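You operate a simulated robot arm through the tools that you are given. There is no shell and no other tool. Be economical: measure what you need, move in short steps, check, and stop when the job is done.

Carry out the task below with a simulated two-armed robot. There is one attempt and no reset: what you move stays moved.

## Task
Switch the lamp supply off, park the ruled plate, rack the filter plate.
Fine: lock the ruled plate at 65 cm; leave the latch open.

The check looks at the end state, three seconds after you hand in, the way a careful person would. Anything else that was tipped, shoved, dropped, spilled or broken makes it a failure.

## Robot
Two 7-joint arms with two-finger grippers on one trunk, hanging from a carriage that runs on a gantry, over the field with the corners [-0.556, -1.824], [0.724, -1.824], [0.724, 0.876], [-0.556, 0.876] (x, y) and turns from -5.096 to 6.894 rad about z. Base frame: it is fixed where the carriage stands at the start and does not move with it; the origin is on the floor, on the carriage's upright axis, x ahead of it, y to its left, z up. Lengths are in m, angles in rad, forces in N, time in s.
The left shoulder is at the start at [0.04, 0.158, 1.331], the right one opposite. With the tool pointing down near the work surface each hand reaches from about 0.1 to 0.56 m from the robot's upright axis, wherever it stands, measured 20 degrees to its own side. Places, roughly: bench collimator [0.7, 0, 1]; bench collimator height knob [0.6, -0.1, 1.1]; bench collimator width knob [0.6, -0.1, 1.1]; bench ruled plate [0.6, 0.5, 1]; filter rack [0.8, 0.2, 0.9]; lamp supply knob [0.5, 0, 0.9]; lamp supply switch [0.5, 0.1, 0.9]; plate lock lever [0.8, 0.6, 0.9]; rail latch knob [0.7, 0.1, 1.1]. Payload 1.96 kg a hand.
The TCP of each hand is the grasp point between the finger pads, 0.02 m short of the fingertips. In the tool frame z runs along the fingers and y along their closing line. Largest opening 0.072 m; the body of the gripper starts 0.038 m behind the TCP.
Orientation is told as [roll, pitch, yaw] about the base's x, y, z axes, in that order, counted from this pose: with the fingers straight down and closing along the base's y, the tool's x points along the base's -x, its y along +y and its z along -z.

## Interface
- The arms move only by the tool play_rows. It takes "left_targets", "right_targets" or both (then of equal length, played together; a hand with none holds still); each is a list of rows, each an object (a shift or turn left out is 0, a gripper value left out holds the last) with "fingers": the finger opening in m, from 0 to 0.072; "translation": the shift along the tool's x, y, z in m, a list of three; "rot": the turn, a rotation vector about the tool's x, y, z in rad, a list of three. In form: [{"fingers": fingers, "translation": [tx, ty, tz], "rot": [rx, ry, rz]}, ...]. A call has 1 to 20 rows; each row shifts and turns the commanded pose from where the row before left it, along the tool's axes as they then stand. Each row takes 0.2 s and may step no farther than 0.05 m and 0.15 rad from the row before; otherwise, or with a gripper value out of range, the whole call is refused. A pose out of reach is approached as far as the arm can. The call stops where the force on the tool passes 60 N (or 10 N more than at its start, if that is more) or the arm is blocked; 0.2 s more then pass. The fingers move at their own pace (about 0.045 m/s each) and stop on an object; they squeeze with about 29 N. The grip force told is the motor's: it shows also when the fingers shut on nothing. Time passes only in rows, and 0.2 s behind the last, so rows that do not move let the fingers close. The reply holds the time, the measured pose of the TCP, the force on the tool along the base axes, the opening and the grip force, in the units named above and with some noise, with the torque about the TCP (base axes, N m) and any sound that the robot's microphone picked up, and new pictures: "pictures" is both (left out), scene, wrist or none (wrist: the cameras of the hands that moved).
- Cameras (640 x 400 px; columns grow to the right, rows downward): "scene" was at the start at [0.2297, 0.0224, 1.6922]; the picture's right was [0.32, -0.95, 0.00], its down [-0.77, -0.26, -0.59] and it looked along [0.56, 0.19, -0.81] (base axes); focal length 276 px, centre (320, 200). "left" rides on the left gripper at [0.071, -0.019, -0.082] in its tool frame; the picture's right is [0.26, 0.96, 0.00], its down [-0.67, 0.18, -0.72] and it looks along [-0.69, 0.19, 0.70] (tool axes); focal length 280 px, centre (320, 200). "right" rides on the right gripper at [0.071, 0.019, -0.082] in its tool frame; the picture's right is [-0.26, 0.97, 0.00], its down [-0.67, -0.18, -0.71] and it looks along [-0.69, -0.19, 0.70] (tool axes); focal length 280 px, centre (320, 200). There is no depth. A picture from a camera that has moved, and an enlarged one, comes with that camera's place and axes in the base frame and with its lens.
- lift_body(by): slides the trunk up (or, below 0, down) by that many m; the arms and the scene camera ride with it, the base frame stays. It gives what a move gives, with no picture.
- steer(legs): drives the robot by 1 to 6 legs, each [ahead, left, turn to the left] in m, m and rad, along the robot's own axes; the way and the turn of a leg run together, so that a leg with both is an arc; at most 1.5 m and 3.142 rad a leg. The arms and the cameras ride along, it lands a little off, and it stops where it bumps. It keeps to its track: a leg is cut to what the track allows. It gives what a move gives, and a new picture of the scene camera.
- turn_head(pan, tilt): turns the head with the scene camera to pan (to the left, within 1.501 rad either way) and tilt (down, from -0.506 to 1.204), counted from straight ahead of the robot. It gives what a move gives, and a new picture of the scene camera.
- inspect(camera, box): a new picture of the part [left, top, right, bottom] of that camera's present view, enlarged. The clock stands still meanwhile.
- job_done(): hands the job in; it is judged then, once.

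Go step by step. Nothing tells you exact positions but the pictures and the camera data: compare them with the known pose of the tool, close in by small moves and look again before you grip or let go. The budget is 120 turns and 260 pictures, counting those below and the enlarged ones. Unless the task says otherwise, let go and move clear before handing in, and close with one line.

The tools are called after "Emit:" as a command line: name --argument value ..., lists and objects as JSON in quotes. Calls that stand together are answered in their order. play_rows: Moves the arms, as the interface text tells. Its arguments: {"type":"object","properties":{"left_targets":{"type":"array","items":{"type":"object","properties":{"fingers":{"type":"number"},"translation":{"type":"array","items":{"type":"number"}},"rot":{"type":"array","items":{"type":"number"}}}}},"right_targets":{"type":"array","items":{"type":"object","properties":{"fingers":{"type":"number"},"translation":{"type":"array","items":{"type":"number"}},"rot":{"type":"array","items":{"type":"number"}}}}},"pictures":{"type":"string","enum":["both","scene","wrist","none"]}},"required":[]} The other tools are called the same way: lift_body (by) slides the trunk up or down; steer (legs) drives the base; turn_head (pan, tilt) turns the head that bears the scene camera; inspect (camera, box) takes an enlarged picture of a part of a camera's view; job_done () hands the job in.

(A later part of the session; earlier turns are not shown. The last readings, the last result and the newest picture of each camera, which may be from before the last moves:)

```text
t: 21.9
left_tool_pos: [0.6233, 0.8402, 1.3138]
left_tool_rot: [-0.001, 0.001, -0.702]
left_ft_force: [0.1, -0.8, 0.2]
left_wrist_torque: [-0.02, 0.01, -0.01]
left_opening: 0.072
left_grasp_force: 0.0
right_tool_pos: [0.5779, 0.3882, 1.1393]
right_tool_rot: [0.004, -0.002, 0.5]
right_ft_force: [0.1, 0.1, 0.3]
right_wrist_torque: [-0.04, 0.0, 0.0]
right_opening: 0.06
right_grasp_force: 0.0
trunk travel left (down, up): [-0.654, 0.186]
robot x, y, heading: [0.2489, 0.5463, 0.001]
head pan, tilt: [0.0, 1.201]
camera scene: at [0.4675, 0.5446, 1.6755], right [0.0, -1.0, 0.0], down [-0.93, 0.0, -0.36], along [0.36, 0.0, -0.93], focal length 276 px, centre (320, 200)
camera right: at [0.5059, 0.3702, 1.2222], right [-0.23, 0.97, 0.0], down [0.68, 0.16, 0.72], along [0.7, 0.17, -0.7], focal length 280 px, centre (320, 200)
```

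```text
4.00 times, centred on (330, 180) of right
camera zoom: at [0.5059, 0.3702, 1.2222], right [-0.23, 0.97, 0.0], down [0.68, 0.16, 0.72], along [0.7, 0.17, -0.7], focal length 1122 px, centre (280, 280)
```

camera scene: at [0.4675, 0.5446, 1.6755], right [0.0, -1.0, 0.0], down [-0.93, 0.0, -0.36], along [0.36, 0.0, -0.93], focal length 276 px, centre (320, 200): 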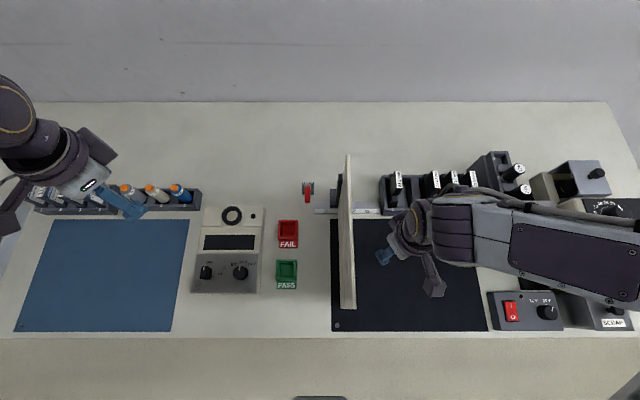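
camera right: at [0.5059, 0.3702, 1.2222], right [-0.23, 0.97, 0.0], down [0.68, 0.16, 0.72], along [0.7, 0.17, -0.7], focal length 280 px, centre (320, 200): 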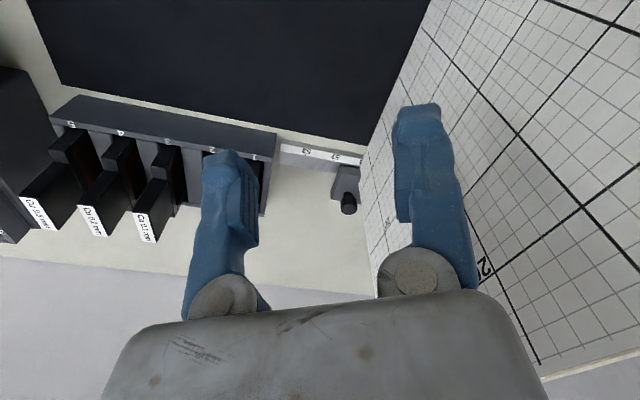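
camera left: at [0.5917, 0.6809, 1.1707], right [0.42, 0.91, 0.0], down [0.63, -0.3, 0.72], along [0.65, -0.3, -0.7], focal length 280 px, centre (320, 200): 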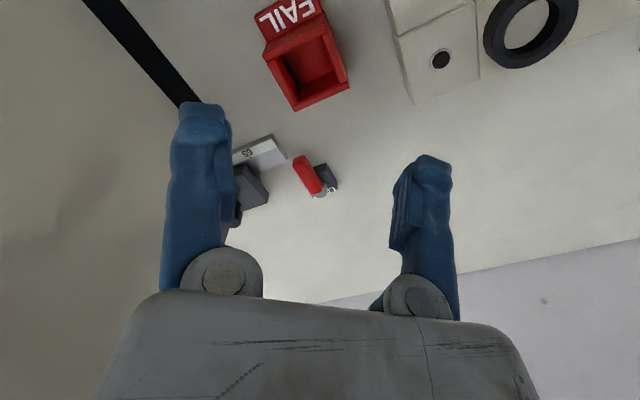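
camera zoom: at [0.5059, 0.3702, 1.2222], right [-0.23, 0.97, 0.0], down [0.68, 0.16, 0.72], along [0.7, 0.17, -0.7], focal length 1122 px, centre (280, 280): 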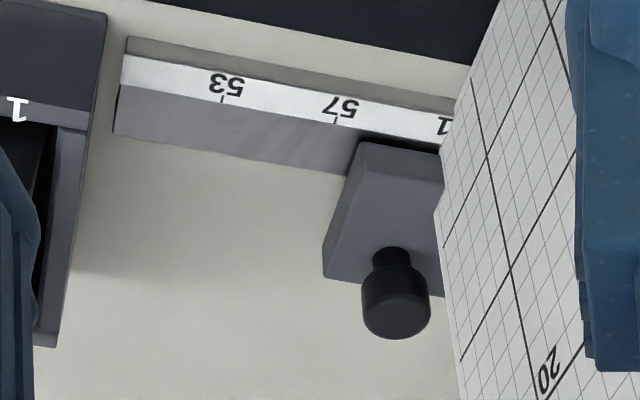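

The knob head is at about (0.765, 0.475, 0.965), just beyond the plate's far edge (x 0.75), with room on its right. I'll push the knob in +y with closed fingers, hand yawed 90° and tilted slightly.

Emit:
play_rows --right_targets '[{"fingers": 0, "rot": [0, 0, -0.134]}, {"rot": [0, 0, -0.134]}, {"rot": [0, 0, -0.134]}, {"rot": [0, 0, -0.134]}, {"rot": [0, 0, -0.134]}, {"rot": [0, 0, -0.134]}, {"rot": [0, 0, -0.134]}, {"rot": [0, 0, -0.133]}, {"rot": [0, -0.15, 0]}, {"rot": [0, -0.15, 0]}]' --pictures "both"

```text
t: 24.1
left_tool_pos: [0.6238, 0.8411, 1.3147]
left_tool_rot: [0.001, 0.001, -0.7]
left_ft_force: [0.3, -0.3, 0.0]
left_wrist_torque: [-0.01, -0.02, 0.02]
left_opening: 0.0719
left_grasp_force: 0.1
right_tool_pos: [0.5762, 0.3899, 1.1407]
right_tool_rot: [-0.002, -0.308, 1.573]
right_ft_force: [0.5, 0.1, -0.1]
right_wrist_torque: [-0.01, 0.05, -0.03]
right_opening: 0.0002
right_grasp_force: 28.3
trunk travel left (down, up): [-0.654, 0.186]
robot x, y, heading: [0.2495, 0.5459, -0.002]
head pan, tilt: [0.0, 1.201]
camera scene: at [0.4675, 0.5445, 1.6755], right [0.0, -1.0, 0.0], down [-0.93, 0.0, -0.36], along [0.36, 0.0, -0.93], focal length 276 px, centre (320, 200)
camera right: at [0.5562, 0.2973, 1.1993], right [-0.97, 0.25, 0.08], down [0.18, 0.43, 0.89], along [0.19, 0.87, -0.46], focal length 280 px, centre (320, 200)
```

scene: 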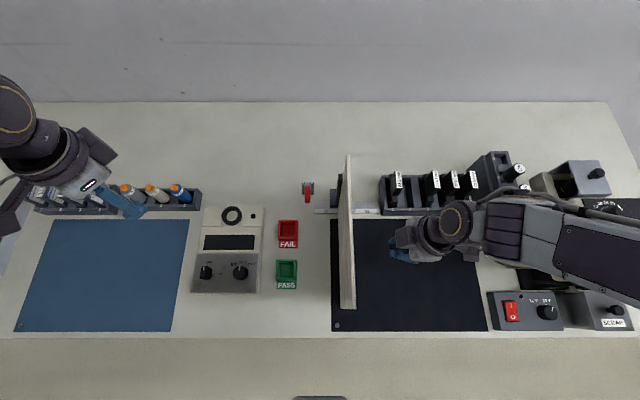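
right: 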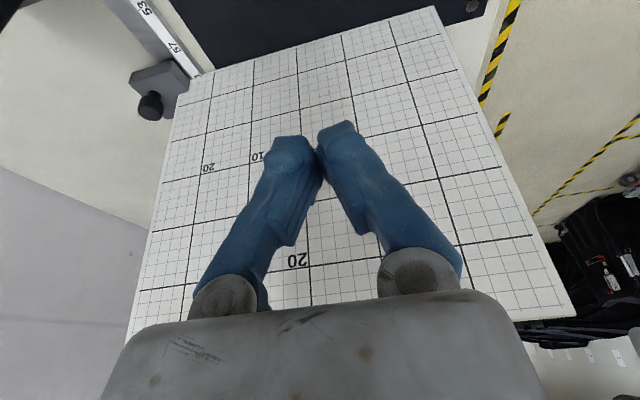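

Emit:
play_rows --right_targets '[{"translation": [0, -0.0375, 0]}, {"translation": [0, -0.0375, 0]}, {"translation": [0, -0.0375, 0]}, {"translation": [0, -0.0375, 0]}, {"translation": [0, -0.0375, 0]}, {"translation": [0, 0, 0.03]}, {"translation": [0, 0, 0.03]}]' --pictures "both"

```text
t: 25.7
left_tool_pos: [0.624, 0.8409, 1.3143]
left_tool_rot: [-0.001, 0.0, -0.703]
left_ft_force: [0.1, 1.0, -0.4]
left_wrist_torque: [-0.05, 0.0, 0.03]
left_opening: 0.072
left_grasp_force: 0.0
right_tool_pos: [0.7628, 0.4073, 1.0847]
right_tool_rot: [0.0, -0.304, 1.572]
right_ft_force: [-0.3, -0.5, -0.1]
right_wrist_torque: [-0.01, -0.03, 0.03]
right_opening: 0.0001
right_grasp_force: 29.6
trunk travel left (down, up): [-0.654, 0.186]
robot x, y, heading: [0.2468, 0.5487, -0.004]
head pan, tilt: [0.0, 1.201]
camera scene: at [0.4675, 0.5446, 1.6755], right [0.0, -1.0, 0.0], down [-0.93, 0.0, -0.36], along [0.36, 0.0, -0.93], focal length 276 px, centre (320, 200)
camera right: at [0.7427, 0.3151, 1.1426], right [-0.97, 0.25, 0.08], down [0.18, 0.43, 0.88], along [0.19, 0.87, -0.46], focal length 280 px, centre (320, 200)
```

scene: 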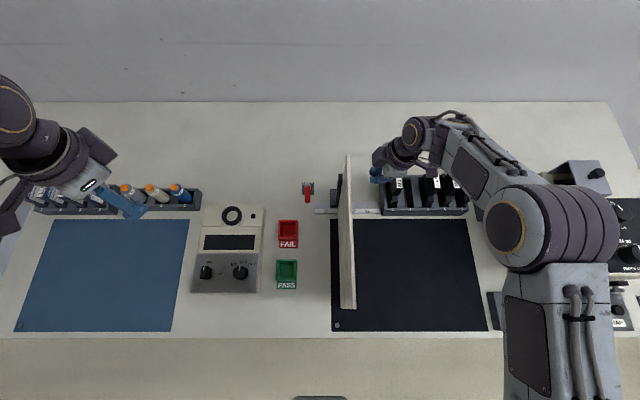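
right: 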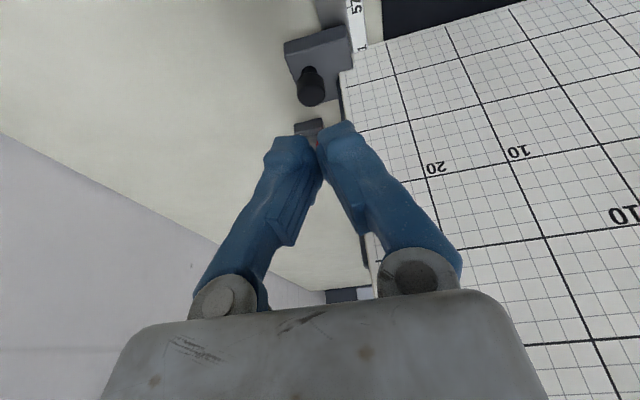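

Emit:
play_rows --right_targets '[{"translation": [0.0014, -0.0018, 0.0276]}, {"translation": [0.0014, -0.0018, 0.0276]}, {"translation": [0.0014, -0.0018, 0.0276]}, {"translation": [0.0014, -0.0018, 0.0276]}]' --pictures "both"

Emit:
inspect --camera "right" --box '[220, 0, 420, 160]'

Emit:
inspect --camera "scene" --box '[290, 140, 410, 230]'

```text
t: 26.7
left_tool_pos: [0.6229, 0.8407, 1.3135]
left_tool_rot: [-0.001, 0.001, -0.702]
left_ft_force: [-0.8, 0.1, 0.6]
left_wrist_torque: [-0.03, -0.01, -0.01]
left_opening: 0.0719
left_grasp_force: 0.1
right_tool_pos: [0.7735, 0.4349, 0.979]
right_tool_rot: [-0.003, -0.303, 1.57]
right_ft_force: [0.0, -0.6, 0.5]
right_wrist_torque: [0.01, 0.03, -0.03]
right_opening: 0.0001
right_grasp_force: 28.6
trunk travel left (down, up): [-0.654, 0.186]
robot x, y, heading: [0.2509, 0.5463, -0.009]
head pan, tilt: [0.0, 1.201]
camera scene: at [0.4675, 0.5446, 1.6755], right [0.0, -1.0, 0.0], down [-0.93, 0.0, -0.36], along [0.36, 0.0, -0.93], focal length 276 px, centre (320, 200)
camera right: at [0.7531, 0.342, 1.0363], right [-0.96, 0.25, 0.08], down [0.18, 0.43, 0.88], along [0.19, 0.87, -0.46], focal length 280 px, centre (320, 200)
```

scene: 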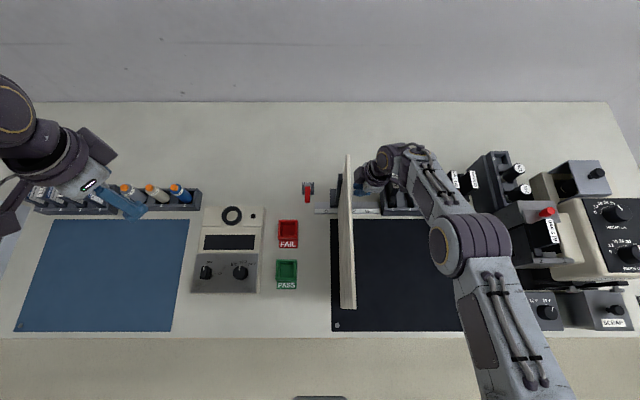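
right: 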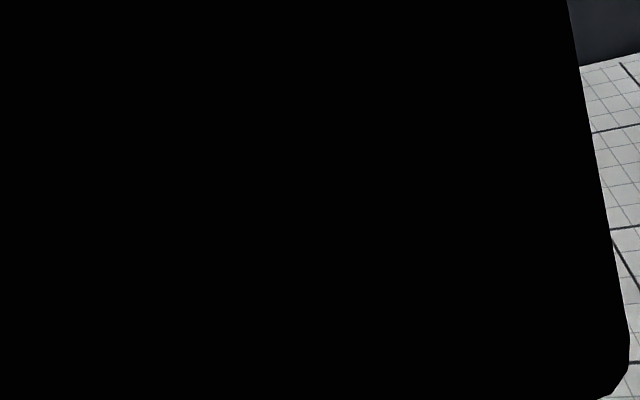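

```text
2.50 times, centred on (320, 80) of right
camera zoom: at [0.7531, 0.342, 1.0363], right [-0.96, 0.25, 0.08], down [0.18, 0.43, 0.88], along [0.19, 0.87, -0.46], focal length 701 px, centre (320, 500)
```

zoom: 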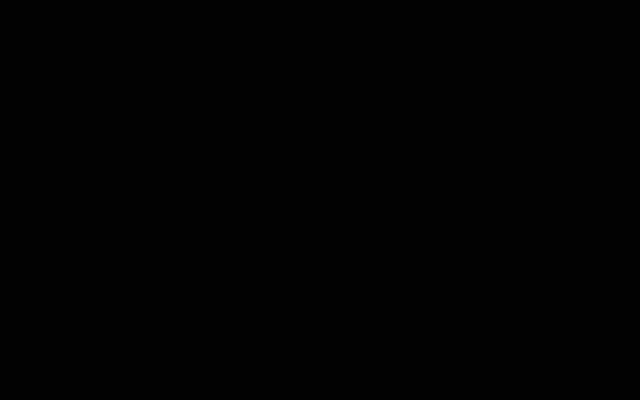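

```text
4.44 times, centred on (350, 185) of scene
camera zoom: at [0.4675, 0.5446, 1.6755], right [0.0, -1.0, 0.0], down [-0.93, 0.0, -0.36], along [0.36, 0.0, -0.93], focal length 1225 px, centre (187, 267)
```

zoom: 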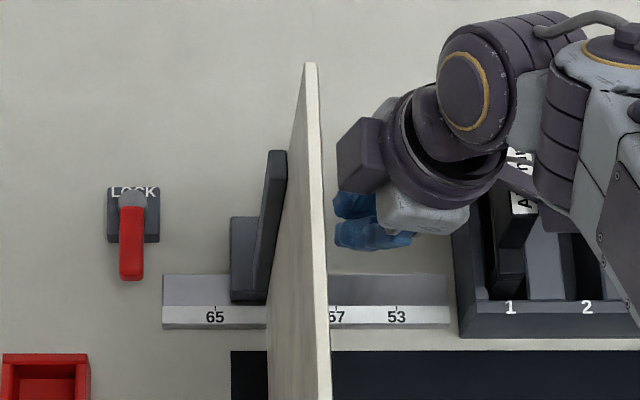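

The wrist camera is right up against a rack filter's handle (view black) though no force shows; pushing in +y moves away from it. I'll push 3 cm and check the scale.

Emit:
play_rows --right_targets '[{"translation": [-0.0095, 0, 0.003]}, {"translation": [-0.0095, 0, 0.003]}, {"translation": [-0.0095, 0, 0.003]}]' --pictures "wrist"

Emit:
inspect --camera "scene" --box '[290, 140, 410, 230]'

```text
t: 27.5
left_tool_pos: [0.6229, 0.832, 1.3111]
left_tool_rot: [-0.006, -0.006, -0.705]
left_ft_force: [0.7, -0.6, -0.3]
left_wrist_torque: [-0.01, 0.02, -0.03]
left_opening: 0.072
left_grasp_force: 0.2
right_tool_pos: [0.773, 0.4489, 0.978]
right_tool_rot: [0.0, -0.29, 1.562]
right_ft_force: [-3.9, -54.7, 7.5]
right_wrist_torque: [2.65, -0.05, 1.12]
right_opening: 0.0
right_grasp_force: 28.7
trunk travel left (down, up): [-0.654, 0.186]
robot x, y, heading: [0.2488, 0.5454, -0.003]
head pan, tilt: [0.0, 1.201]
camera right: at [0.7523, 0.3583, 1.0372], right [-0.96, 0.26, 0.08], down [0.19, 0.44, 0.88], along [0.19, 0.86, -0.47], focal length 280 px, centre (320, 200)
```

right: 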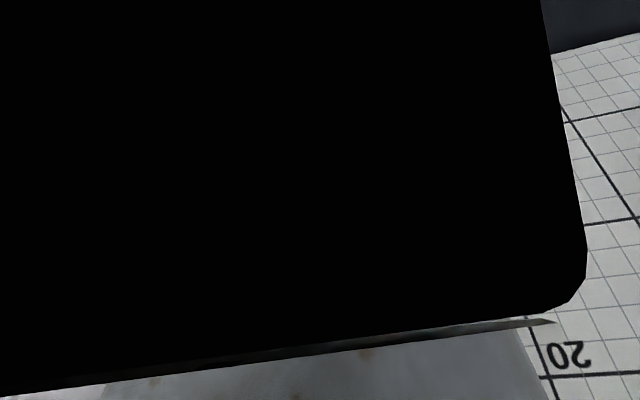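

```text
4.44 times, centred on (350, 185) of scene
camera zoom: at [0.4674, 0.5388, 1.6756], right [0.0, -1.0, 0.01], down [-0.93, 0.0, -0.36], along [0.36, -0.01, -0.93], focal length 1225 px, centre (187, 267)
```

zoom: 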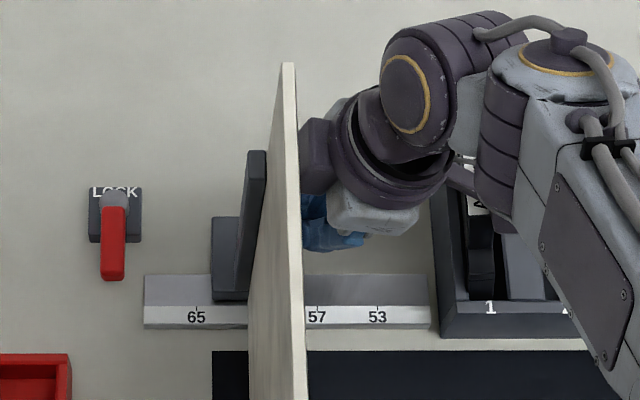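

The push met 55 N with no carriage motion (gripper body also near the plate): the carriage seems locked. I back off at once and look again.

Emit:
play_rows --right_targets '[{"translation": [0.012, 0, -0.004]}, {"translation": [-0.01, 0, -0.033]}, {"translation": [-0.012, 0, -0.038]}, {"translation": [-0.012, 0, -0.038]}, {"translation": [-0.012, 0, -0.038]}, {"translation": [-0.012, 0, -0.038]}]' --pictures "both"

Emit:
inspect --camera "scene" --box '[290, 140, 410, 230]'

```text
t: 28.9
left_tool_pos: [0.6227, 0.8414, 1.3138]
left_tool_rot: [0.001, -0.002, -0.703]
left_ft_force: [0.7, -0.8, -0.5]
left_wrist_torque: [0.01, 0.01, 0.01]
left_opening: 0.0722
left_grasp_force: 0.1
right_tool_pos: [0.7725, 0.4541, 1.172]
right_tool_rot: [0.0, -0.304, 1.572]
right_ft_force: [-0.2, 0.1, -0.2]
right_wrist_torque: [-0.02, 0.01, -0.02]
right_opening: 0.0001
right_grasp_force: 28.8
trunk travel left (down, up): [-0.654, 0.186]
robot x, y, heading: [0.2556, 0.5464, -0.001]
head pan, tilt: [0.0, 1.201]
camera scene: at [0.4675, 0.5445, 1.6754], right [0.0, -1.0, 0.0], down [-0.93, 0.0, -0.36], along [0.36, 0.0, -0.93], focal length 276 px, centre (320, 200)
camera right: at [0.7527, 0.3618, 1.229], right [-0.97, 0.25, 0.08], down [0.18, 0.43, 0.88], along [0.19, 0.87, -0.46], focal length 280 px, centre (320, 200)
```

scene: 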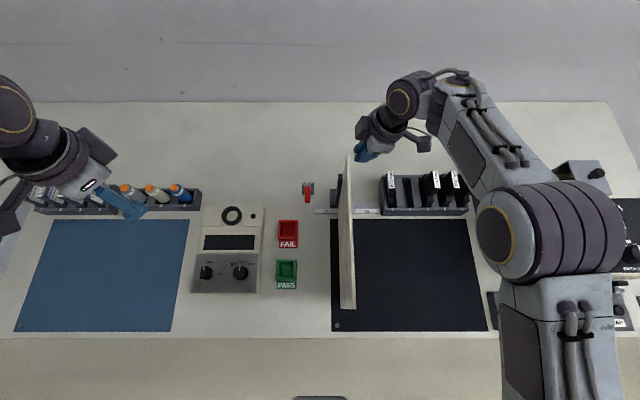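
right: 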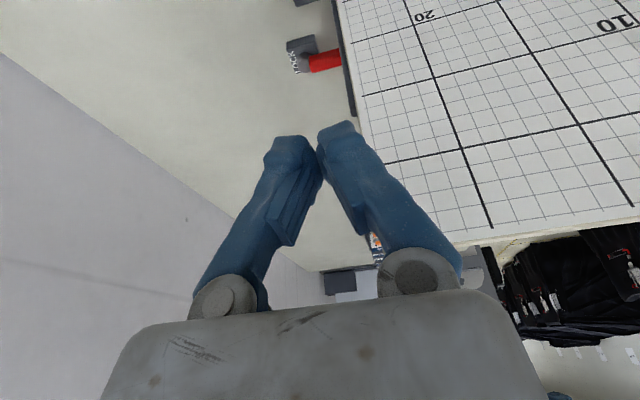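

```text
4.44 times, centred on (350, 185) of scene
camera zoom: at [0.4675, 0.5445, 1.6754], right [0.0, -1.0, 0.0], down [-0.93, 0.0, -0.36], along [0.36, 0.0, -0.93], focal length 1225 px, centre (187, 267)
```

zoom: 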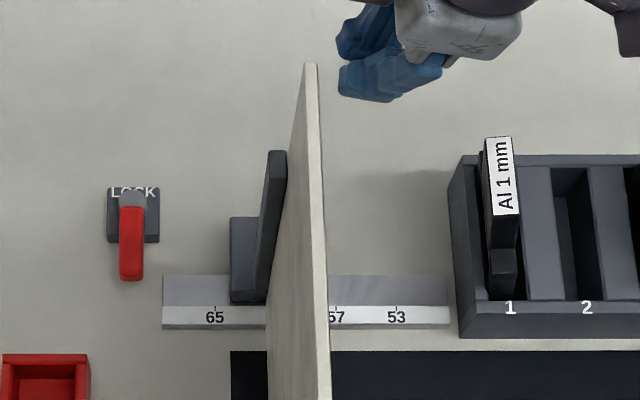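

Carriage unmoved. I'll lift the right arm away and check the rack filter that was close to the wrist.

Emit:
play_rows --right_targets '[{"translation": [-0.012, 0, -0.038]}, {"translation": [-0.012, 0, -0.038]}, {"translation": [0.0, 0.048, 0]}, {"translation": [0.0, 0.048, 0]}, {"translation": [0.0, 0.048, 0]}, {"translation": [0.03, 0.038, 0]}, {"translation": [0.03, 0.038, 0]}, {"translation": [0.03, 0.038, 0]}, {"translation": [0.03, 0.038, 0]}]' --pictures "scene"

Emit:
turn_head --pan -0.2 --tilt 1.0

Emit:
inspect --camera "scene" --box '[260, 130, 460, 260]'

```text
t: 30.9
left_tool_pos: [0.6219, 0.8406, 1.3142]
left_tool_rot: [0.0, 0.001, -0.701]
left_ft_force: [0.0, -0.3, -0.1]
left_wrist_torque: [0.0, 0.0, -0.02]
left_opening: 0.0717
left_grasp_force: 0.0
right_tool_pos: [0.4975, 0.3294, 1.2249]
right_tool_rot: [-0.004, -0.314, 1.573]
right_ft_force: [0.2, -0.3, -0.1]
right_wrist_torque: [-0.01, 0.01, -0.01]
right_opening: 0.0
right_grasp_force: 28.9
right hand out of reach, approached as far as the arm can: row 9
trunk travel left (down, up): [-0.654, 0.186]
robot x, y, heading: [0.2473, 0.5433, -0.003]
head pan, tilt: [0.0, 1.201]
camera scene: at [0.4676, 0.5445, 1.6755], right [0.0, -1.0, 0.0], down [-0.93, 0.0, -0.36], along [0.36, 0.0, -0.93], focal length 276 px, centre (320, 200)
```

scene: 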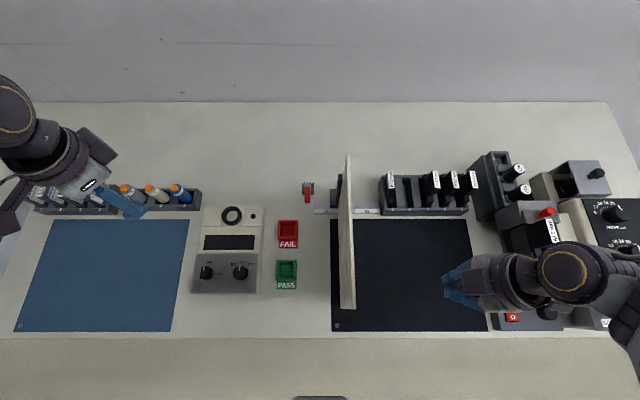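

```text
t: 31.6
left_tool_pos: [0.6225, 0.8413, 1.3155]
left_tool_rot: [-0.001, 0.0, -0.701]
left_ft_force: [-0.3, 0.7, -0.1]
left_wrist_torque: [0.01, 0.0, 0.05]
left_opening: 0.0719
left_grasp_force: 0.0
right_tool_pos: [0.4977, 0.3292, 1.2236]
right_tool_rot: [0.002, -0.312, 1.566]
right_ft_force: [-0.3, 0.1, 0.3]
right_wrist_torque: [0.07, -0.01, -0.01]
right_opening: 0.0001
right_grasp_force: 29.2
trunk travel left (down, up): [-0.654, 0.186]
robot x, y, heading: [0.2517, 0.5485, -0.001]
head pan, tilt: [-0.201, 1.0]
camera scene: at [0.4798, 0.5307, 1.688], right [-0.2, -0.98, 0.0], down [-0.82, 0.17, -0.54], along [0.53, -0.11, -0.84], focal length 276 px, centre (320, 200)
```

scene: 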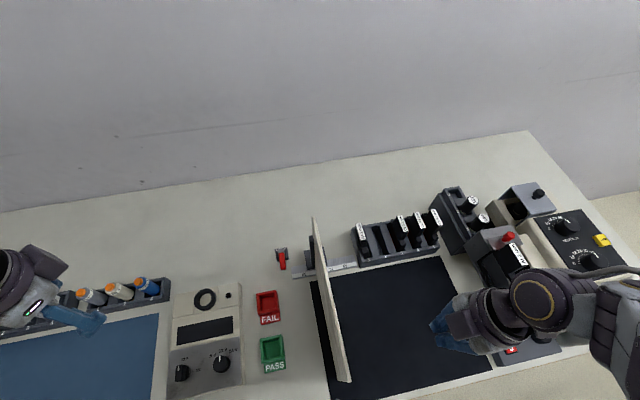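

```text
3.08 times, centred on (360, 195) of scene
camera zoom: at [0.4798, 0.5307, 1.688], right [-0.2, -0.98, 0.0], down [-0.82, 0.17, -0.54], along [0.53, -0.11, -0.84], focal length 848 px, centre (197, 215)
```

zoom: 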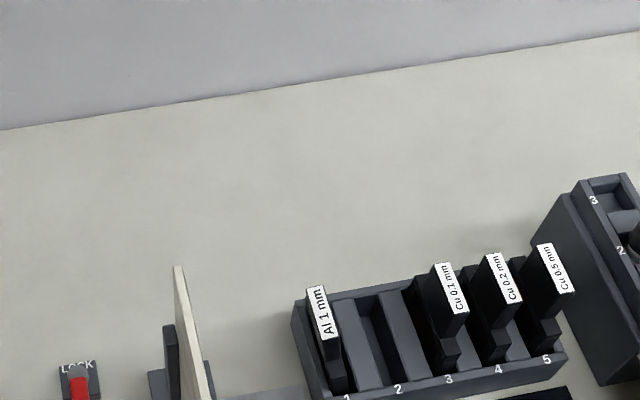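

The slot‑1 filter ("Al 1 mm") now leans slightly more than the others — my wrist must have touched it. I'll turn the right hand back and view the rack closely to set it straight.

Emit:
play_rows --right_targets '[{"translation": [0, 0, -0.02], "rot": [0, 0.15, 0]}, {"rot": [0, 0.15, 0]}, {"rot": [0, 0, 0.14]}, {"rot": [0, 0, 0.14]}, {"rot": [0, 0, 0.14]}, {"rot": [0, 0, 0.14]}, {"rot": [0, 0, 0.14]}, {"rot": [0, 0, 0.14]}, {"rot": [0, 0, 0.14]}, {"rot": [0, 0, 0.14]}, {"rot": [0, 0, 0.14]}, {"rot": [0, 0, 0.14]}, {"rot": [0, 0, 0.14]}, {"translation": [0, 0.0, 0.04]}]' --pictures "wrist"

Emit:
inspect --camera "scene" --box '[330, 180, 460, 270]'

```text
t: 34.6
left_tool_pos: [0.6229, 0.8411, 1.3132]
left_tool_rot: [0.001, -0.001, -0.701]
left_ft_force: [0.1, 0.1, -0.5]
left_wrist_torque: [-0.02, 0.0, 0.01]
left_opening: 0.0719
left_grasp_force: 0.0
right_tool_pos: [0.5275, 0.3042, 1.18]
right_tool_rot: [0.008, -0.003, 0.028]
right_ft_force: [-0.3, 0.2, -0.4]
right_wrist_torque: [0.01, 0.0, 0.03]
right_opening: 0.0
right_grasp_force: 28.8
right hand out of reach, approached as far as the arm can: row 1, 2
trunk travel left (down, up): [-0.654, 0.186]
robot x, y, heading: [0.2481, 0.5428, -0.002]
head pan, tilt: [-0.201, 1.0]
camera right: at [0.4551, 0.3194, 1.2623], right [0.24, 0.97, 0.01], down [0.68, -0.17, 0.72], along [0.7, -0.16, -0.7], focal length 280 px, centre (320, 200)
```

right: 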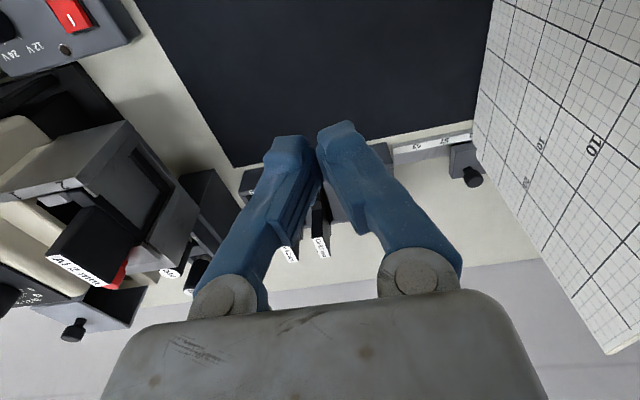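

```text
4.44 times, centred on (395, 225) of scene
camera zoom: at [0.4799, 0.5307, 1.6881], right [-0.2, -0.98, 0.0], down [-0.82, 0.17, -0.54], along [0.53, -0.11, -0.84], focal length 1225 px, centre (-13, 89)
```

zoom: 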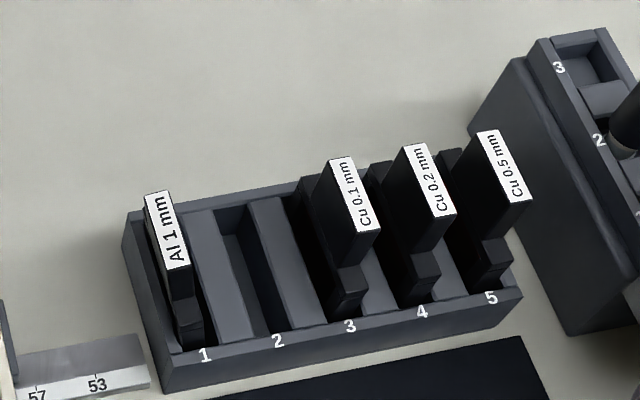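

On reflection the contact was the wrist camera catching that filter, and the fingers had not yet reached the knob, so the lock state is still unknown. I'll retry with the hand at yaw 0 (camera on the near side), rolled so the body leans clear of the plate.

Emit:
play_rows --right_targets '[{"rot": [-0.133, 0, 0]}, {"rot": [-0.133, 0, 0]}, {"rot": [-0.134, 0, 0]}, {"translation": [-0.04, 0.0108, 0.0154]}, {"translation": [-0.04, 0.0108, 0.0154]}, {"translation": [-0.04, 0.0108, 0.0154]}, {"translation": [-0.04, 0.0108, 0.0154]}, {"translation": [-0.04, 0.0108, 0.0154]}, {"translation": [-0.04, 0.0108, 0.0154]}]' --pictures "both"

```text
t: 36.6
left_tool_pos: [0.6231, 0.8404, 1.3139]
left_tool_rot: [-0.001, 0.001, -0.701]
left_ft_force: [-0.9, -0.1, 0.1]
left_wrist_torque: [-0.01, 0.02, 0.0]
left_opening: 0.072
left_grasp_force: 0.2
right_tool_pos: [0.7688, 0.4065, 1.1212]
right_tool_rot: [0.406, 0.002, 0.029]
right_ft_force: [0.0, -0.4, -1.0]
right_wrist_torque: [0.0, -0.06, 0.06]
right_opening: 0.0
right_grasp_force: 29.1
trunk travel left (down, up): [-0.654, 0.186]
robot x, y, heading: [0.2504, 0.5451, -0.002]
head pan, tilt: [-0.201, 1.0]
camera scene: at [0.4799, 0.5307, 1.6881], right [-0.2, -0.98, 0.0], down [-0.82, 0.17, -0.54], along [0.53, -0.11, -0.84], focal length 276 px, centre (320, 200)
camera right: at [0.697, 0.3889, 1.2047], right [0.24, 0.89, 0.38], down [0.69, -0.43, 0.58], along [0.69, 0.12, -0.72], focal length 280 px, centre (320, 200)
```

scene: 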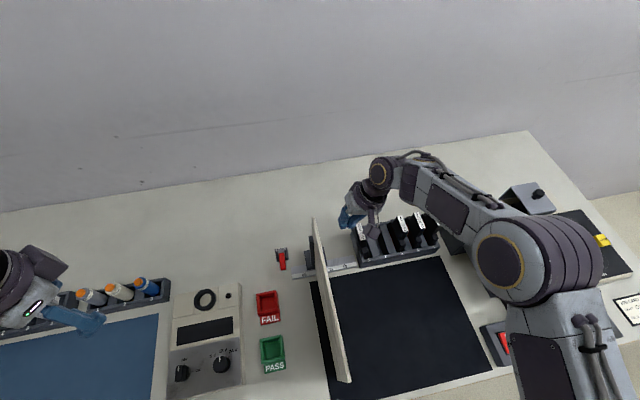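
right: 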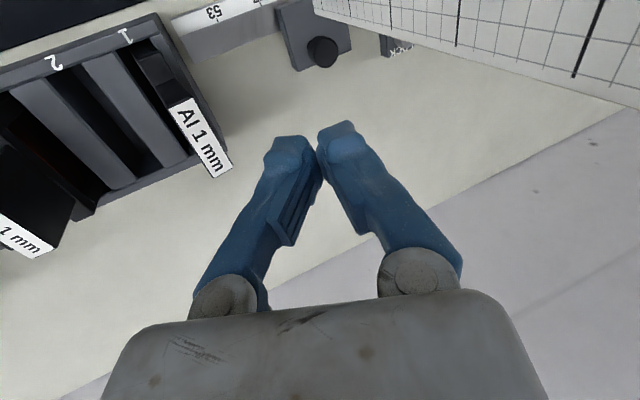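

Clear view now: the slot‑1 handle top is at (0.771, 0.362, 1.04), leaning about 8° toward the plate. I'll first set it upright by gripping it softly, which also frees space.

Emit:
play_rows --right_targets '[{"fingers": 0.055, "rot": [0.135, 0, 0]}, {"rot": [0.135, 0, 0]}, {"rot": [0.135, 0, 0]}, {"translation": [-0.001, -0.0225, 0]}, {"translation": [-0.001, -0.0225, 0.01]}]' --pictures "wrist"

```text
t: 37.8
left_tool_pos: [0.6224, 0.8403, 1.3143]
left_tool_rot: [0.0, -0.001, -0.703]
left_ft_force: [-0.5, 0.4, -0.3]
left_wrist_torque: [-0.01, -0.01, 0.0]
left_opening: 0.072
left_grasp_force: 0.0
right_tool_pos: [0.7673, 0.362, 1.1097]
right_tool_rot: [-0.001, -0.001, 0.031]
right_ft_force: [0.0, -0.2, -0.1]
right_wrist_torque: [-0.04, -0.01, 0.02]
right_opening: 0.0551
right_grasp_force: 0.0
trunk travel left (down, up): [-0.654, 0.186]
robot x, y, heading: [0.2508, 0.5428, 0.002]
head pan, tilt: [-0.201, 1.0]
camera right: at [0.6961, 0.3786, 1.1925], right [0.23, 0.97, 0.0], down [0.68, -0.16, 0.72], along [0.7, -0.17, -0.7], focal length 280 px, centre (320, 200)
```

right: 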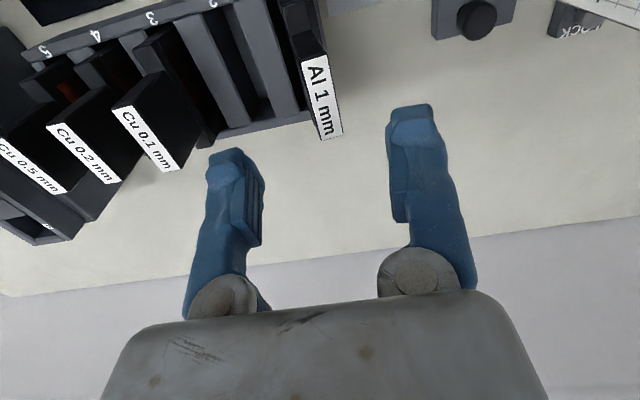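

Emit:
play_rows --right_targets '[{"translation": [0, -0.001, 0.027]}, {"translation": [0, 0, 0.027]}, {"translation": [0, 0, 0.024]}]' --pictures "wrist"

```text
t: 38.6
left_tool_pos: [0.6218, 0.8411, 1.3123]
left_tool_rot: [0.0, -0.001, -0.702]
left_ft_force: [0.2, 0.6, 0.2]
left_wrist_torque: [0.01, -0.01, -0.01]
left_opening: 0.0721
left_grasp_force: 0.0
right_tool_pos: [0.7685, 0.3586, 1.0322]
right_tool_rot: [0.001, -0.002, 0.031]
right_ft_force: [0.7, -0.7, -0.4]
right_wrist_torque: [-0.02, -0.03, -0.01]
right_opening: 0.055
right_grasp_force: 0.0
trunk travel left (down, up): [-0.654, 0.186]
robot x, y, heading: [0.2521, 0.5436, -0.001]
head pan, tilt: [-0.201, 1.0]
camera right: at [0.6959, 0.3753, 1.1149], right [0.23, 0.97, 0.0], down [0.68, -0.16, 0.72], along [0.7, -0.17, -0.7], focal length 280 px, centre (320, 200)
```

right: 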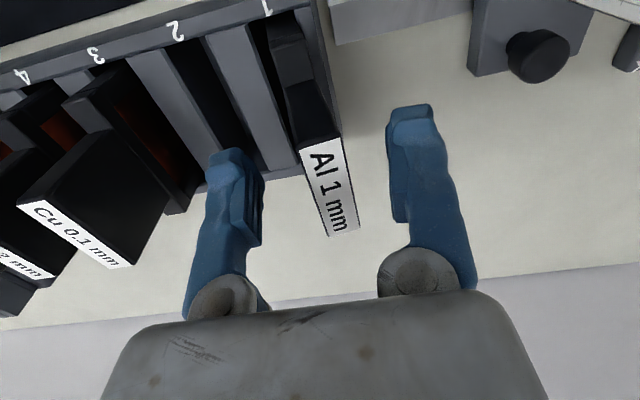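

Emit:
play_rows --right_targets '[{"fingers": 0.0, "rot": [0, 0, 0.03]}, {}, {}, {}, {}]' --pictures "wrist"

```text
t: 39.8
left_tool_pos: [0.6215, 0.8406, 1.314]
left_tool_rot: [0.0, 0.0, -0.7]
left_ft_force: [0.5, 1.8, 0.1]
left_wrist_torque: [-0.02, -0.03, -0.01]
left_opening: 0.072
left_grasp_force: 0.1
right_tool_pos: [0.7676, 0.3591, 1.0321]
right_tool_rot: [0.0, 0.001, 0.001]
right_ft_force: [-0.9, 0.3, -0.4]
right_wrist_torque: [0.0, 0.03, 0.02]
right_opening: 0.0153
right_grasp_force: 29.0
trunk travel left (down, up): [-0.654, 0.186]
robot x, y, heading: [0.2496, 0.5462, -0.002]
head pan, tilt: [-0.201, 1.0]
camera right: at [0.696, 0.3781, 1.115], right [0.26, 0.97, 0.0], down [0.67, -0.18, 0.72], along [0.69, -0.19, -0.7], focal length 280 px, centre (320, 200)
```

right: 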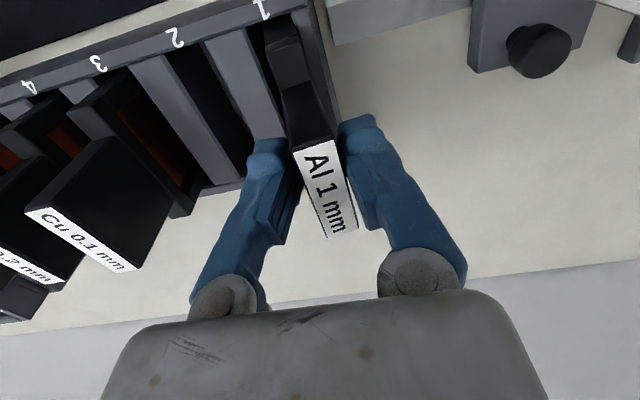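

Gripped (15 mm thick). Now ease it toward −y in small steps watching the force.

Emit:
play_rows --right_targets '[{"translation": [0, -0.004, 0]}, {"translation": [0, -0.003, 0]}, {"translation": [0, -0.003, 0]}, {}]' --pictures "wrist"

Emit:
inspect --camera "right" --box '[180, 0, 420, 200]'

```text
t: 40.8
left_tool_pos: [0.6234, 0.8404, 1.3145]
left_tool_rot: [0.0, -0.001, -0.701]
left_ft_force: [0.3, 0.0, 0.0]
left_wrist_torque: [0.0, -0.01, 0.0]
left_opening: 0.0722
left_grasp_force: 0.0
right_tool_pos: [0.7683, 0.3504, 1.0322]
right_tool_rot: [0.0, 0.0, 0.0]
right_ft_force: [0.0, 2.1, 4.0]
right_wrist_torque: [0.03, 0.02, 0.0]
right_opening: 0.0148
right_grasp_force: 29.1
trunk travel left (down, up): [-0.654, 0.186]
robot x, y, heading: [0.2506, 0.5454, -0.002]
head pan, tilt: [-0.201, 1.0]
camera right: at [0.6966, 0.3688, 1.1155], right [0.26, 0.97, 0.0], down [0.67, -0.18, 0.72], along [0.69, -0.19, -0.7], focal length 280 px, centre (320, 200)
```

right: 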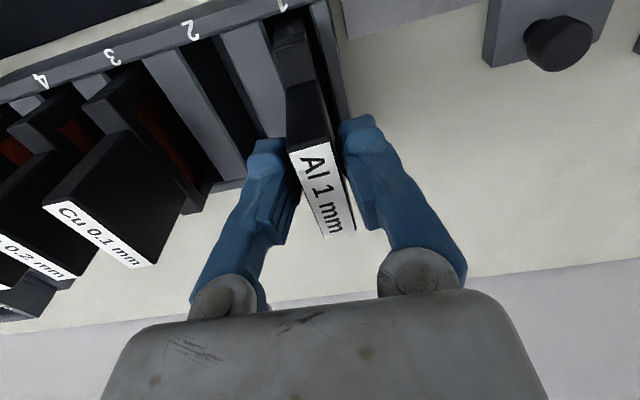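

```text
2.00 times, centred on (300, 100) of right
camera zoom: at [0.6966, 0.3688, 1.1155], right [0.26, 0.97, 0.0], down [0.67, -0.18, 0.72], along [0.69, -0.19, -0.7], focal length 561 px, centre (360, 400)
```

zoom: 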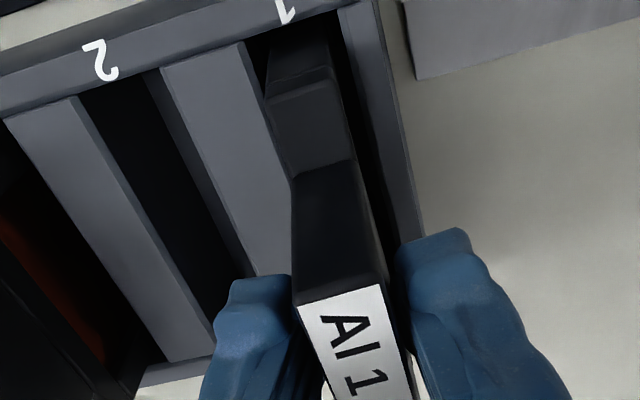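

Emit:
play_rows --right_targets '[{"fingers": 0.045}, {}, {}, {"translation": [0, 0, -0.04]}, {"translation": [0, 0, -0.045]}, {"translation": [0, 0, -0.02]}]' --pictures "both"

Emit:
inspect --camera "right" --box '[0, 0, 400, 250]'

```text
t: 42.2
left_tool_pos: [0.6222, 0.8402, 1.3141]
left_tool_rot: [-0.002, -0.001, -0.703]
left_ft_force: [0.7, -0.2, -0.2]
left_wrist_torque: [-0.02, 0.01, 0.0]
left_opening: 0.0722
left_grasp_force: 0.1
right_tool_pos: [0.7661, 0.3519, 1.1384]
right_tool_rot: [0.0, 0.0, 0.001]
right_ft_force: [-0.2, -0.4, 0.1]
right_wrist_torque: [0.0, -0.01, 0.02]
right_opening: 0.0449
right_grasp_force: 0.1
trunk travel left (down, up): [-0.654, 0.186]
robot x, y, heading: [0.251, 0.5438, -0.002]
head pan, tilt: [-0.201, 1.0]
camera scene: at [0.4799, 0.5307, 1.688], right [-0.2, -0.98, 0.0], down [-0.82, 0.17, -0.54], along [0.53, -0.11, -0.84], focal length 276 px, centre (320, 200)
camera right: at [0.6947, 0.3711, 1.2212], right [0.26, 0.97, 0.0], down [0.67, -0.18, 0.72], along [0.69, -0.19, -0.7], focal length 280 px, centre (320, 200)
```

scene: 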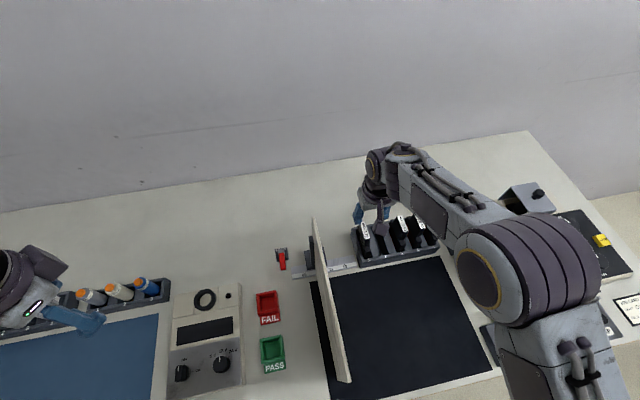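
right: 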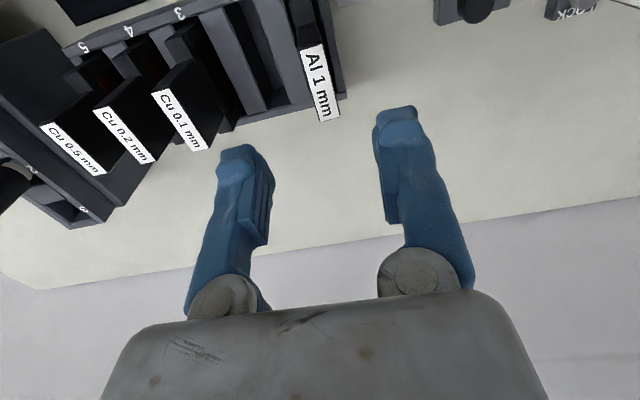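

```text
1.60 times, centred on (200, 125) of right
camera zoom: at [0.6947, 0.3711, 1.2212], right [0.26, 0.97, 0.0], down [0.67, -0.18, 0.72], along [0.69, -0.19, -0.7], focal length 449 px, centre (512, 320)
```

zoom: 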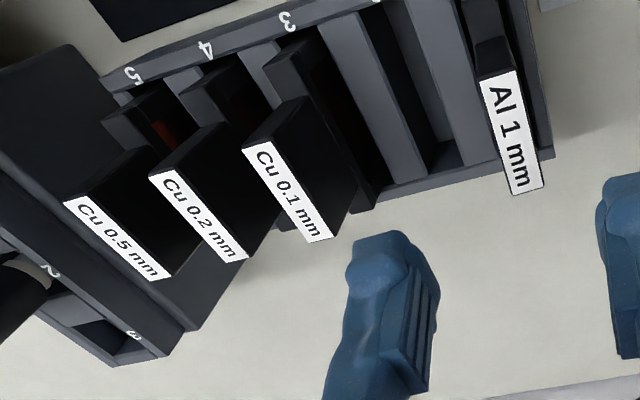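

It now stands nearly upright (top about 6 mm off from original). One more small correction.

Emit:
play_rows --right_targets '[{"translation": [0, 0, 0.04]}, {"translation": [0, 0, 0.04]}, {"translation": [0, 0, 0.027]}, {"fingers": 0.0}, {}, {}, {}, {"translation": [0, -0.003, 0]}, {"translation": [0, -0.003, 0]}, {"translation": [0, -0.002, 0]}, {}, {"fingers": 0.045}, {}, {}, {"translation": [0, 0, -0.04]}, {"translation": [0, 0, -0.045]}, {"translation": [0, 0, -0.02]}]' --pictures "wrist"

Emit:
inspect --camera "right" --box '[0, 0, 400, 250]'

```text
t: 45.8
left_tool_pos: [0.6231, 0.8415, 1.3143]
left_tool_rot: [0.0, 0.001, -0.703]
left_ft_force: [0.1, -0.3, -0.5]
left_wrist_torque: [0.02, -0.03, 0.0]
left_opening: 0.072
left_grasp_force: 0.0
right_tool_pos: [0.7697, 0.3421, 1.1362]
right_tool_rot: [-0.001, 0.0, 0.0]
right_ft_force: [0.1, -0.3, 0.0]
right_wrist_torque: [-0.01, -0.01, 0.01]
right_opening: 0.0452
right_grasp_force: 0.1
trunk travel left (down, up): [-0.654, 0.186]
robot x, y, heading: [0.2517, 0.5421, -0.006]
head pan, tilt: [-0.201, 1.0]
camera right: at [0.698, 0.361, 1.2194], right [0.26, 0.97, 0.0], down [0.67, -0.18, 0.72], along [0.69, -0.19, -0.7], focal length 280 px, centre (320, 200)
```

right: 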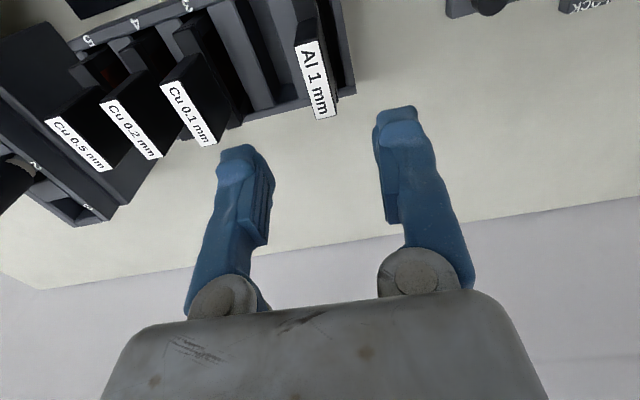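

```text
1.60 times, centred on (200, 125) of right
camera zoom: at [0.698, 0.361, 1.2194], right [0.26, 0.97, 0.0], down [0.67, -0.18, 0.72], along [0.69, -0.19, -0.7], focal length 449 px, centre (512, 320)
```

zoom: 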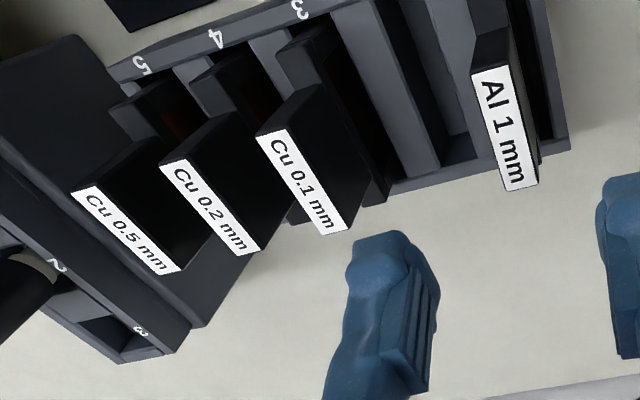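

Rack is back in order. Now the knob push with rolled hand, closed fingers.

Emit:
play_rows --right_targets '[{"fingers": 0.0, "translation": [0, 0.03, 0]}, {"translation": [0, 0.03, 0]}, {"rot": [-0.15, 0, 0]}, {"rot": [-0.15, 0, 0]}, {"translation": [-0.0016, -0.0043, 0.031]}, {"translation": [-0.0016, -0.0043, 0.031]}, {"translation": [-0.0016, -0.0043, 0.031]}]' --pictures "wrist"

```text
t: 47.4
left_tool_pos: [0.6209, 0.8402, 1.3145]
left_tool_rot: [-0.002, 0.001, -0.703]
left_ft_force: [0.0, -0.5, 0.2]
left_wrist_torque: [0.0, -0.02, 0.0]
left_opening: 0.072
left_grasp_force: 0.0
right_tool_pos: [0.7707, 0.4166, 1.0401]
right_tool_rot: [0.3, -0.001, 0.0]
right_ft_force: [-0.1, 1.7, 0.6]
right_wrist_torque: [0.04, 0.01, 0.0]
right_opening: 0.0
right_grasp_force: 29.1
trunk travel left (down, up): [-0.654, 0.186]
robot x, y, heading: [0.2527, 0.5479, 0.001]
head pan, tilt: [-0.201, 1.0]
camera right: at [0.6989, 0.4108, 1.1253], right [0.26, 0.92, 0.29], down [0.67, -0.39, 0.63], along [0.69, 0.03, -0.72], focal length 280 px, centre (320, 200)
```

right: 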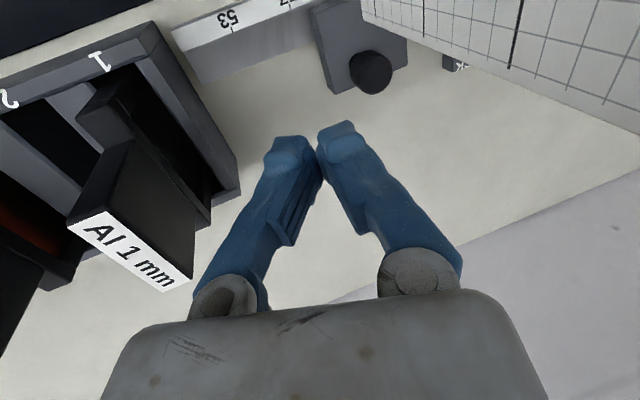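

Emit:
play_rows --right_targets '[{"translation": [-0.0025, -0.0037, 0.0303]}, {"translation": [-0.0025, -0.0037, 0.0303]}]' --pictures "wrist"

Emit:
turn_head --pan 0.0 --tilt 1.1

Emit:
inspect --camera "scene" --box '[290, 160, 410, 250]'

```text
t: 48.0
left_tool_pos: [0.6234, 0.8406, 1.3135]
left_tool_rot: [-0.001, 0.0, -0.701]
left_ft_force: [-0.1, 1.1, 0.1]
left_wrist_torque: [0.02, -0.03, -0.03]
left_opening: 0.0722
left_grasp_force: 0.0
right_tool_pos: [0.7774, 0.4247, 0.9824]
right_tool_rot: [0.3, -0.002, 0.002]
right_ft_force: [-0.8, -0.1, 0.0]
right_wrist_torque: [0.01, 0.01, 0.0]
right_opening: 0.0
right_grasp_force: 29.1
trunk travel left (down, up): [-0.654, 0.186]
robot x, y, heading: [0.2537, 0.5425, -0.007]
head pan, tilt: [-0.201, 1.0]
camera right: at [0.7053, 0.4187, 1.0669], right [0.26, 0.92, 0.29], down [0.67, -0.39, 0.63], along [0.69, 0.03, -0.72], focal length 280 px, centre (320, 200)
```

right: 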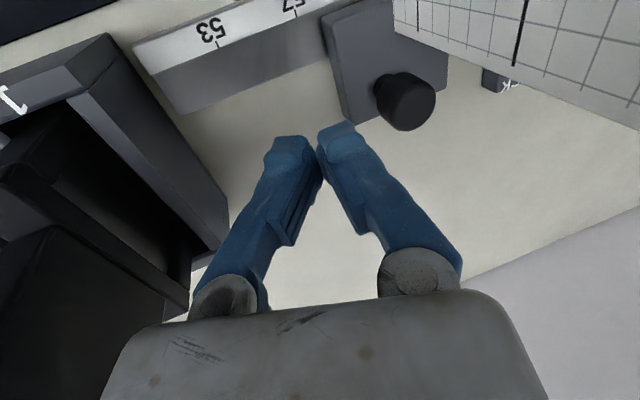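

```text
t: 48.7
left_tool_pos: [0.6227, 0.8406, 1.3134]
left_tool_rot: [0.0, -0.001, -0.702]
left_ft_force: [0.1, -0.3, 0.5]
left_wrist_torque: [0.05, 0.03, 0.0]
left_opening: 0.0721
left_grasp_force: 0.1
right_tool_pos: [0.7771, 0.4244, 0.9827]
right_tool_rot: [0.3, 0.0, 0.002]
right_ft_force: [0.2, -0.1, 0.5]
right_wrist_torque: [-0.03, -0.02, 0.05]
right_opening: 0.0
right_grasp_force: 29.0
trunk travel left (down, up): [-0.654, 0.186]
robot x, y, heading: [0.2501, 0.5434, -0.002]
head pan, tilt: [0.0, 1.1]
camera scene: at [0.4748, 0.5445, 1.6815], right [0.0, -1.0, 0.0], down [-0.89, 0.0, -0.45], along [0.45, 0.0, -0.89], focal length 276 px, centre (320, 200)
```

scene: 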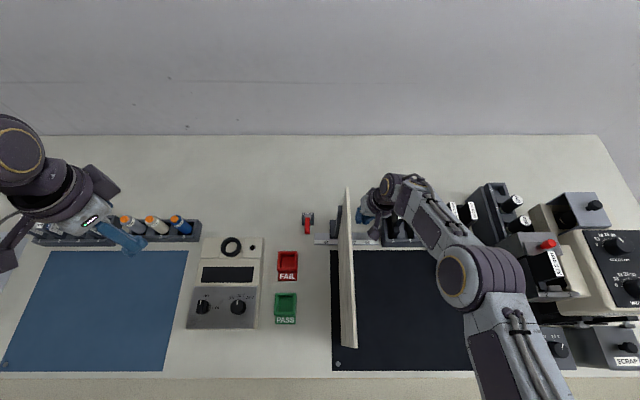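

```text
4.44 times, centred on (350, 205) of scene
camera zoom: at [0.4748, 0.5445, 1.6815], right [0.0, -1.0, 0.0], down [-0.89, 0.0, -0.45], along [0.45, 0.0, -0.89], focal length 1225 px, centre (187, 178)
```

zoom: 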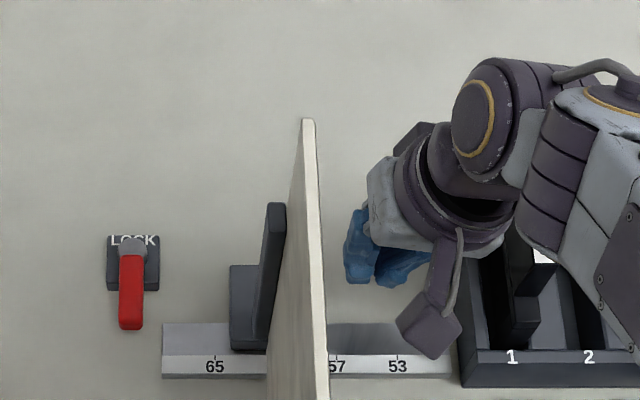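

In position, knob directly to the left of the fingertips. Push gently, 2.5 cm, as a test.

Emit:
play_rows --right_targets '[{"translation": [0.001, 0.0067, 0.0021]}, {"translation": [0.001, 0.0067, 0.0021]}, {"translation": [0, 0.0067, 0.0021]}, {"translation": [0, 0.0057, 0.0018]}]' --pictures "wrist"

Emit:
inspect --camera "scene" --box '[290, 160, 410, 250]'

```text
t: 49.7
left_tool_pos: [0.6233, 0.8409, 1.3141]
left_tool_rot: [0.001, 0.0, -0.701]
left_ft_force: [-0.2, -0.1, 0.6]
left_wrist_torque: [-0.01, 0.0, -0.02]
left_opening: 0.0721
left_grasp_force: 0.1
right_tool_pos: [0.7743, 0.4532, 0.9807]
right_tool_rot: [0.302, -0.002, 0.001]
right_ft_force: [-0.6, -1.3, 0.3]
right_wrist_torque: [-0.02, 0.01, 0.02]
right_opening: 0.0001
right_grasp_force: 28.5
trunk travel left (down, up): [-0.654, 0.186]
robot x, y, heading: [0.2515, 0.5428, -0.006]
head pan, tilt: [0.0, 1.1]
camera right: at [0.7031, 0.4471, 1.0666], right [0.26, 0.92, 0.28], down [0.67, -0.39, 0.63], along [0.69, 0.03, -0.72], focal length 280 px, centre (320, 200)
```

right: 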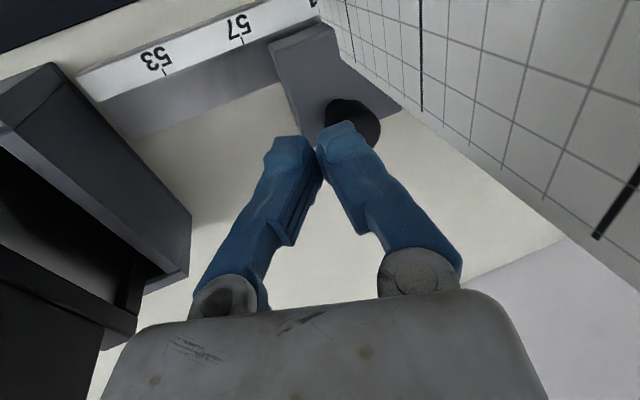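

```text
4.44 times, centred on (350, 205) of scene
camera zoom: at [0.4748, 0.5446, 1.6815], right [0.0, -1.0, 0.0], down [-0.89, 0.0, -0.45], along [0.45, 0.0, -0.89], focal length 1225 px, centre (187, 178)
```

zoom: 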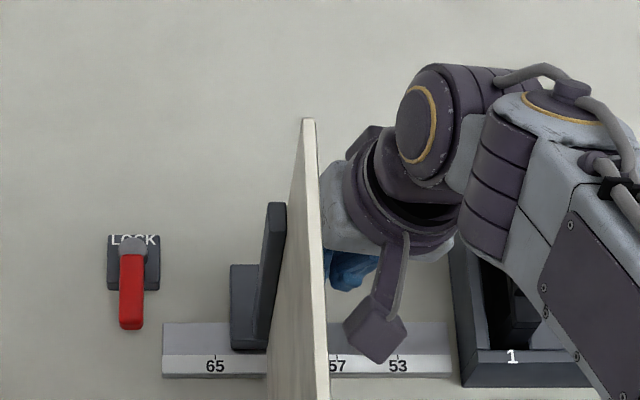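

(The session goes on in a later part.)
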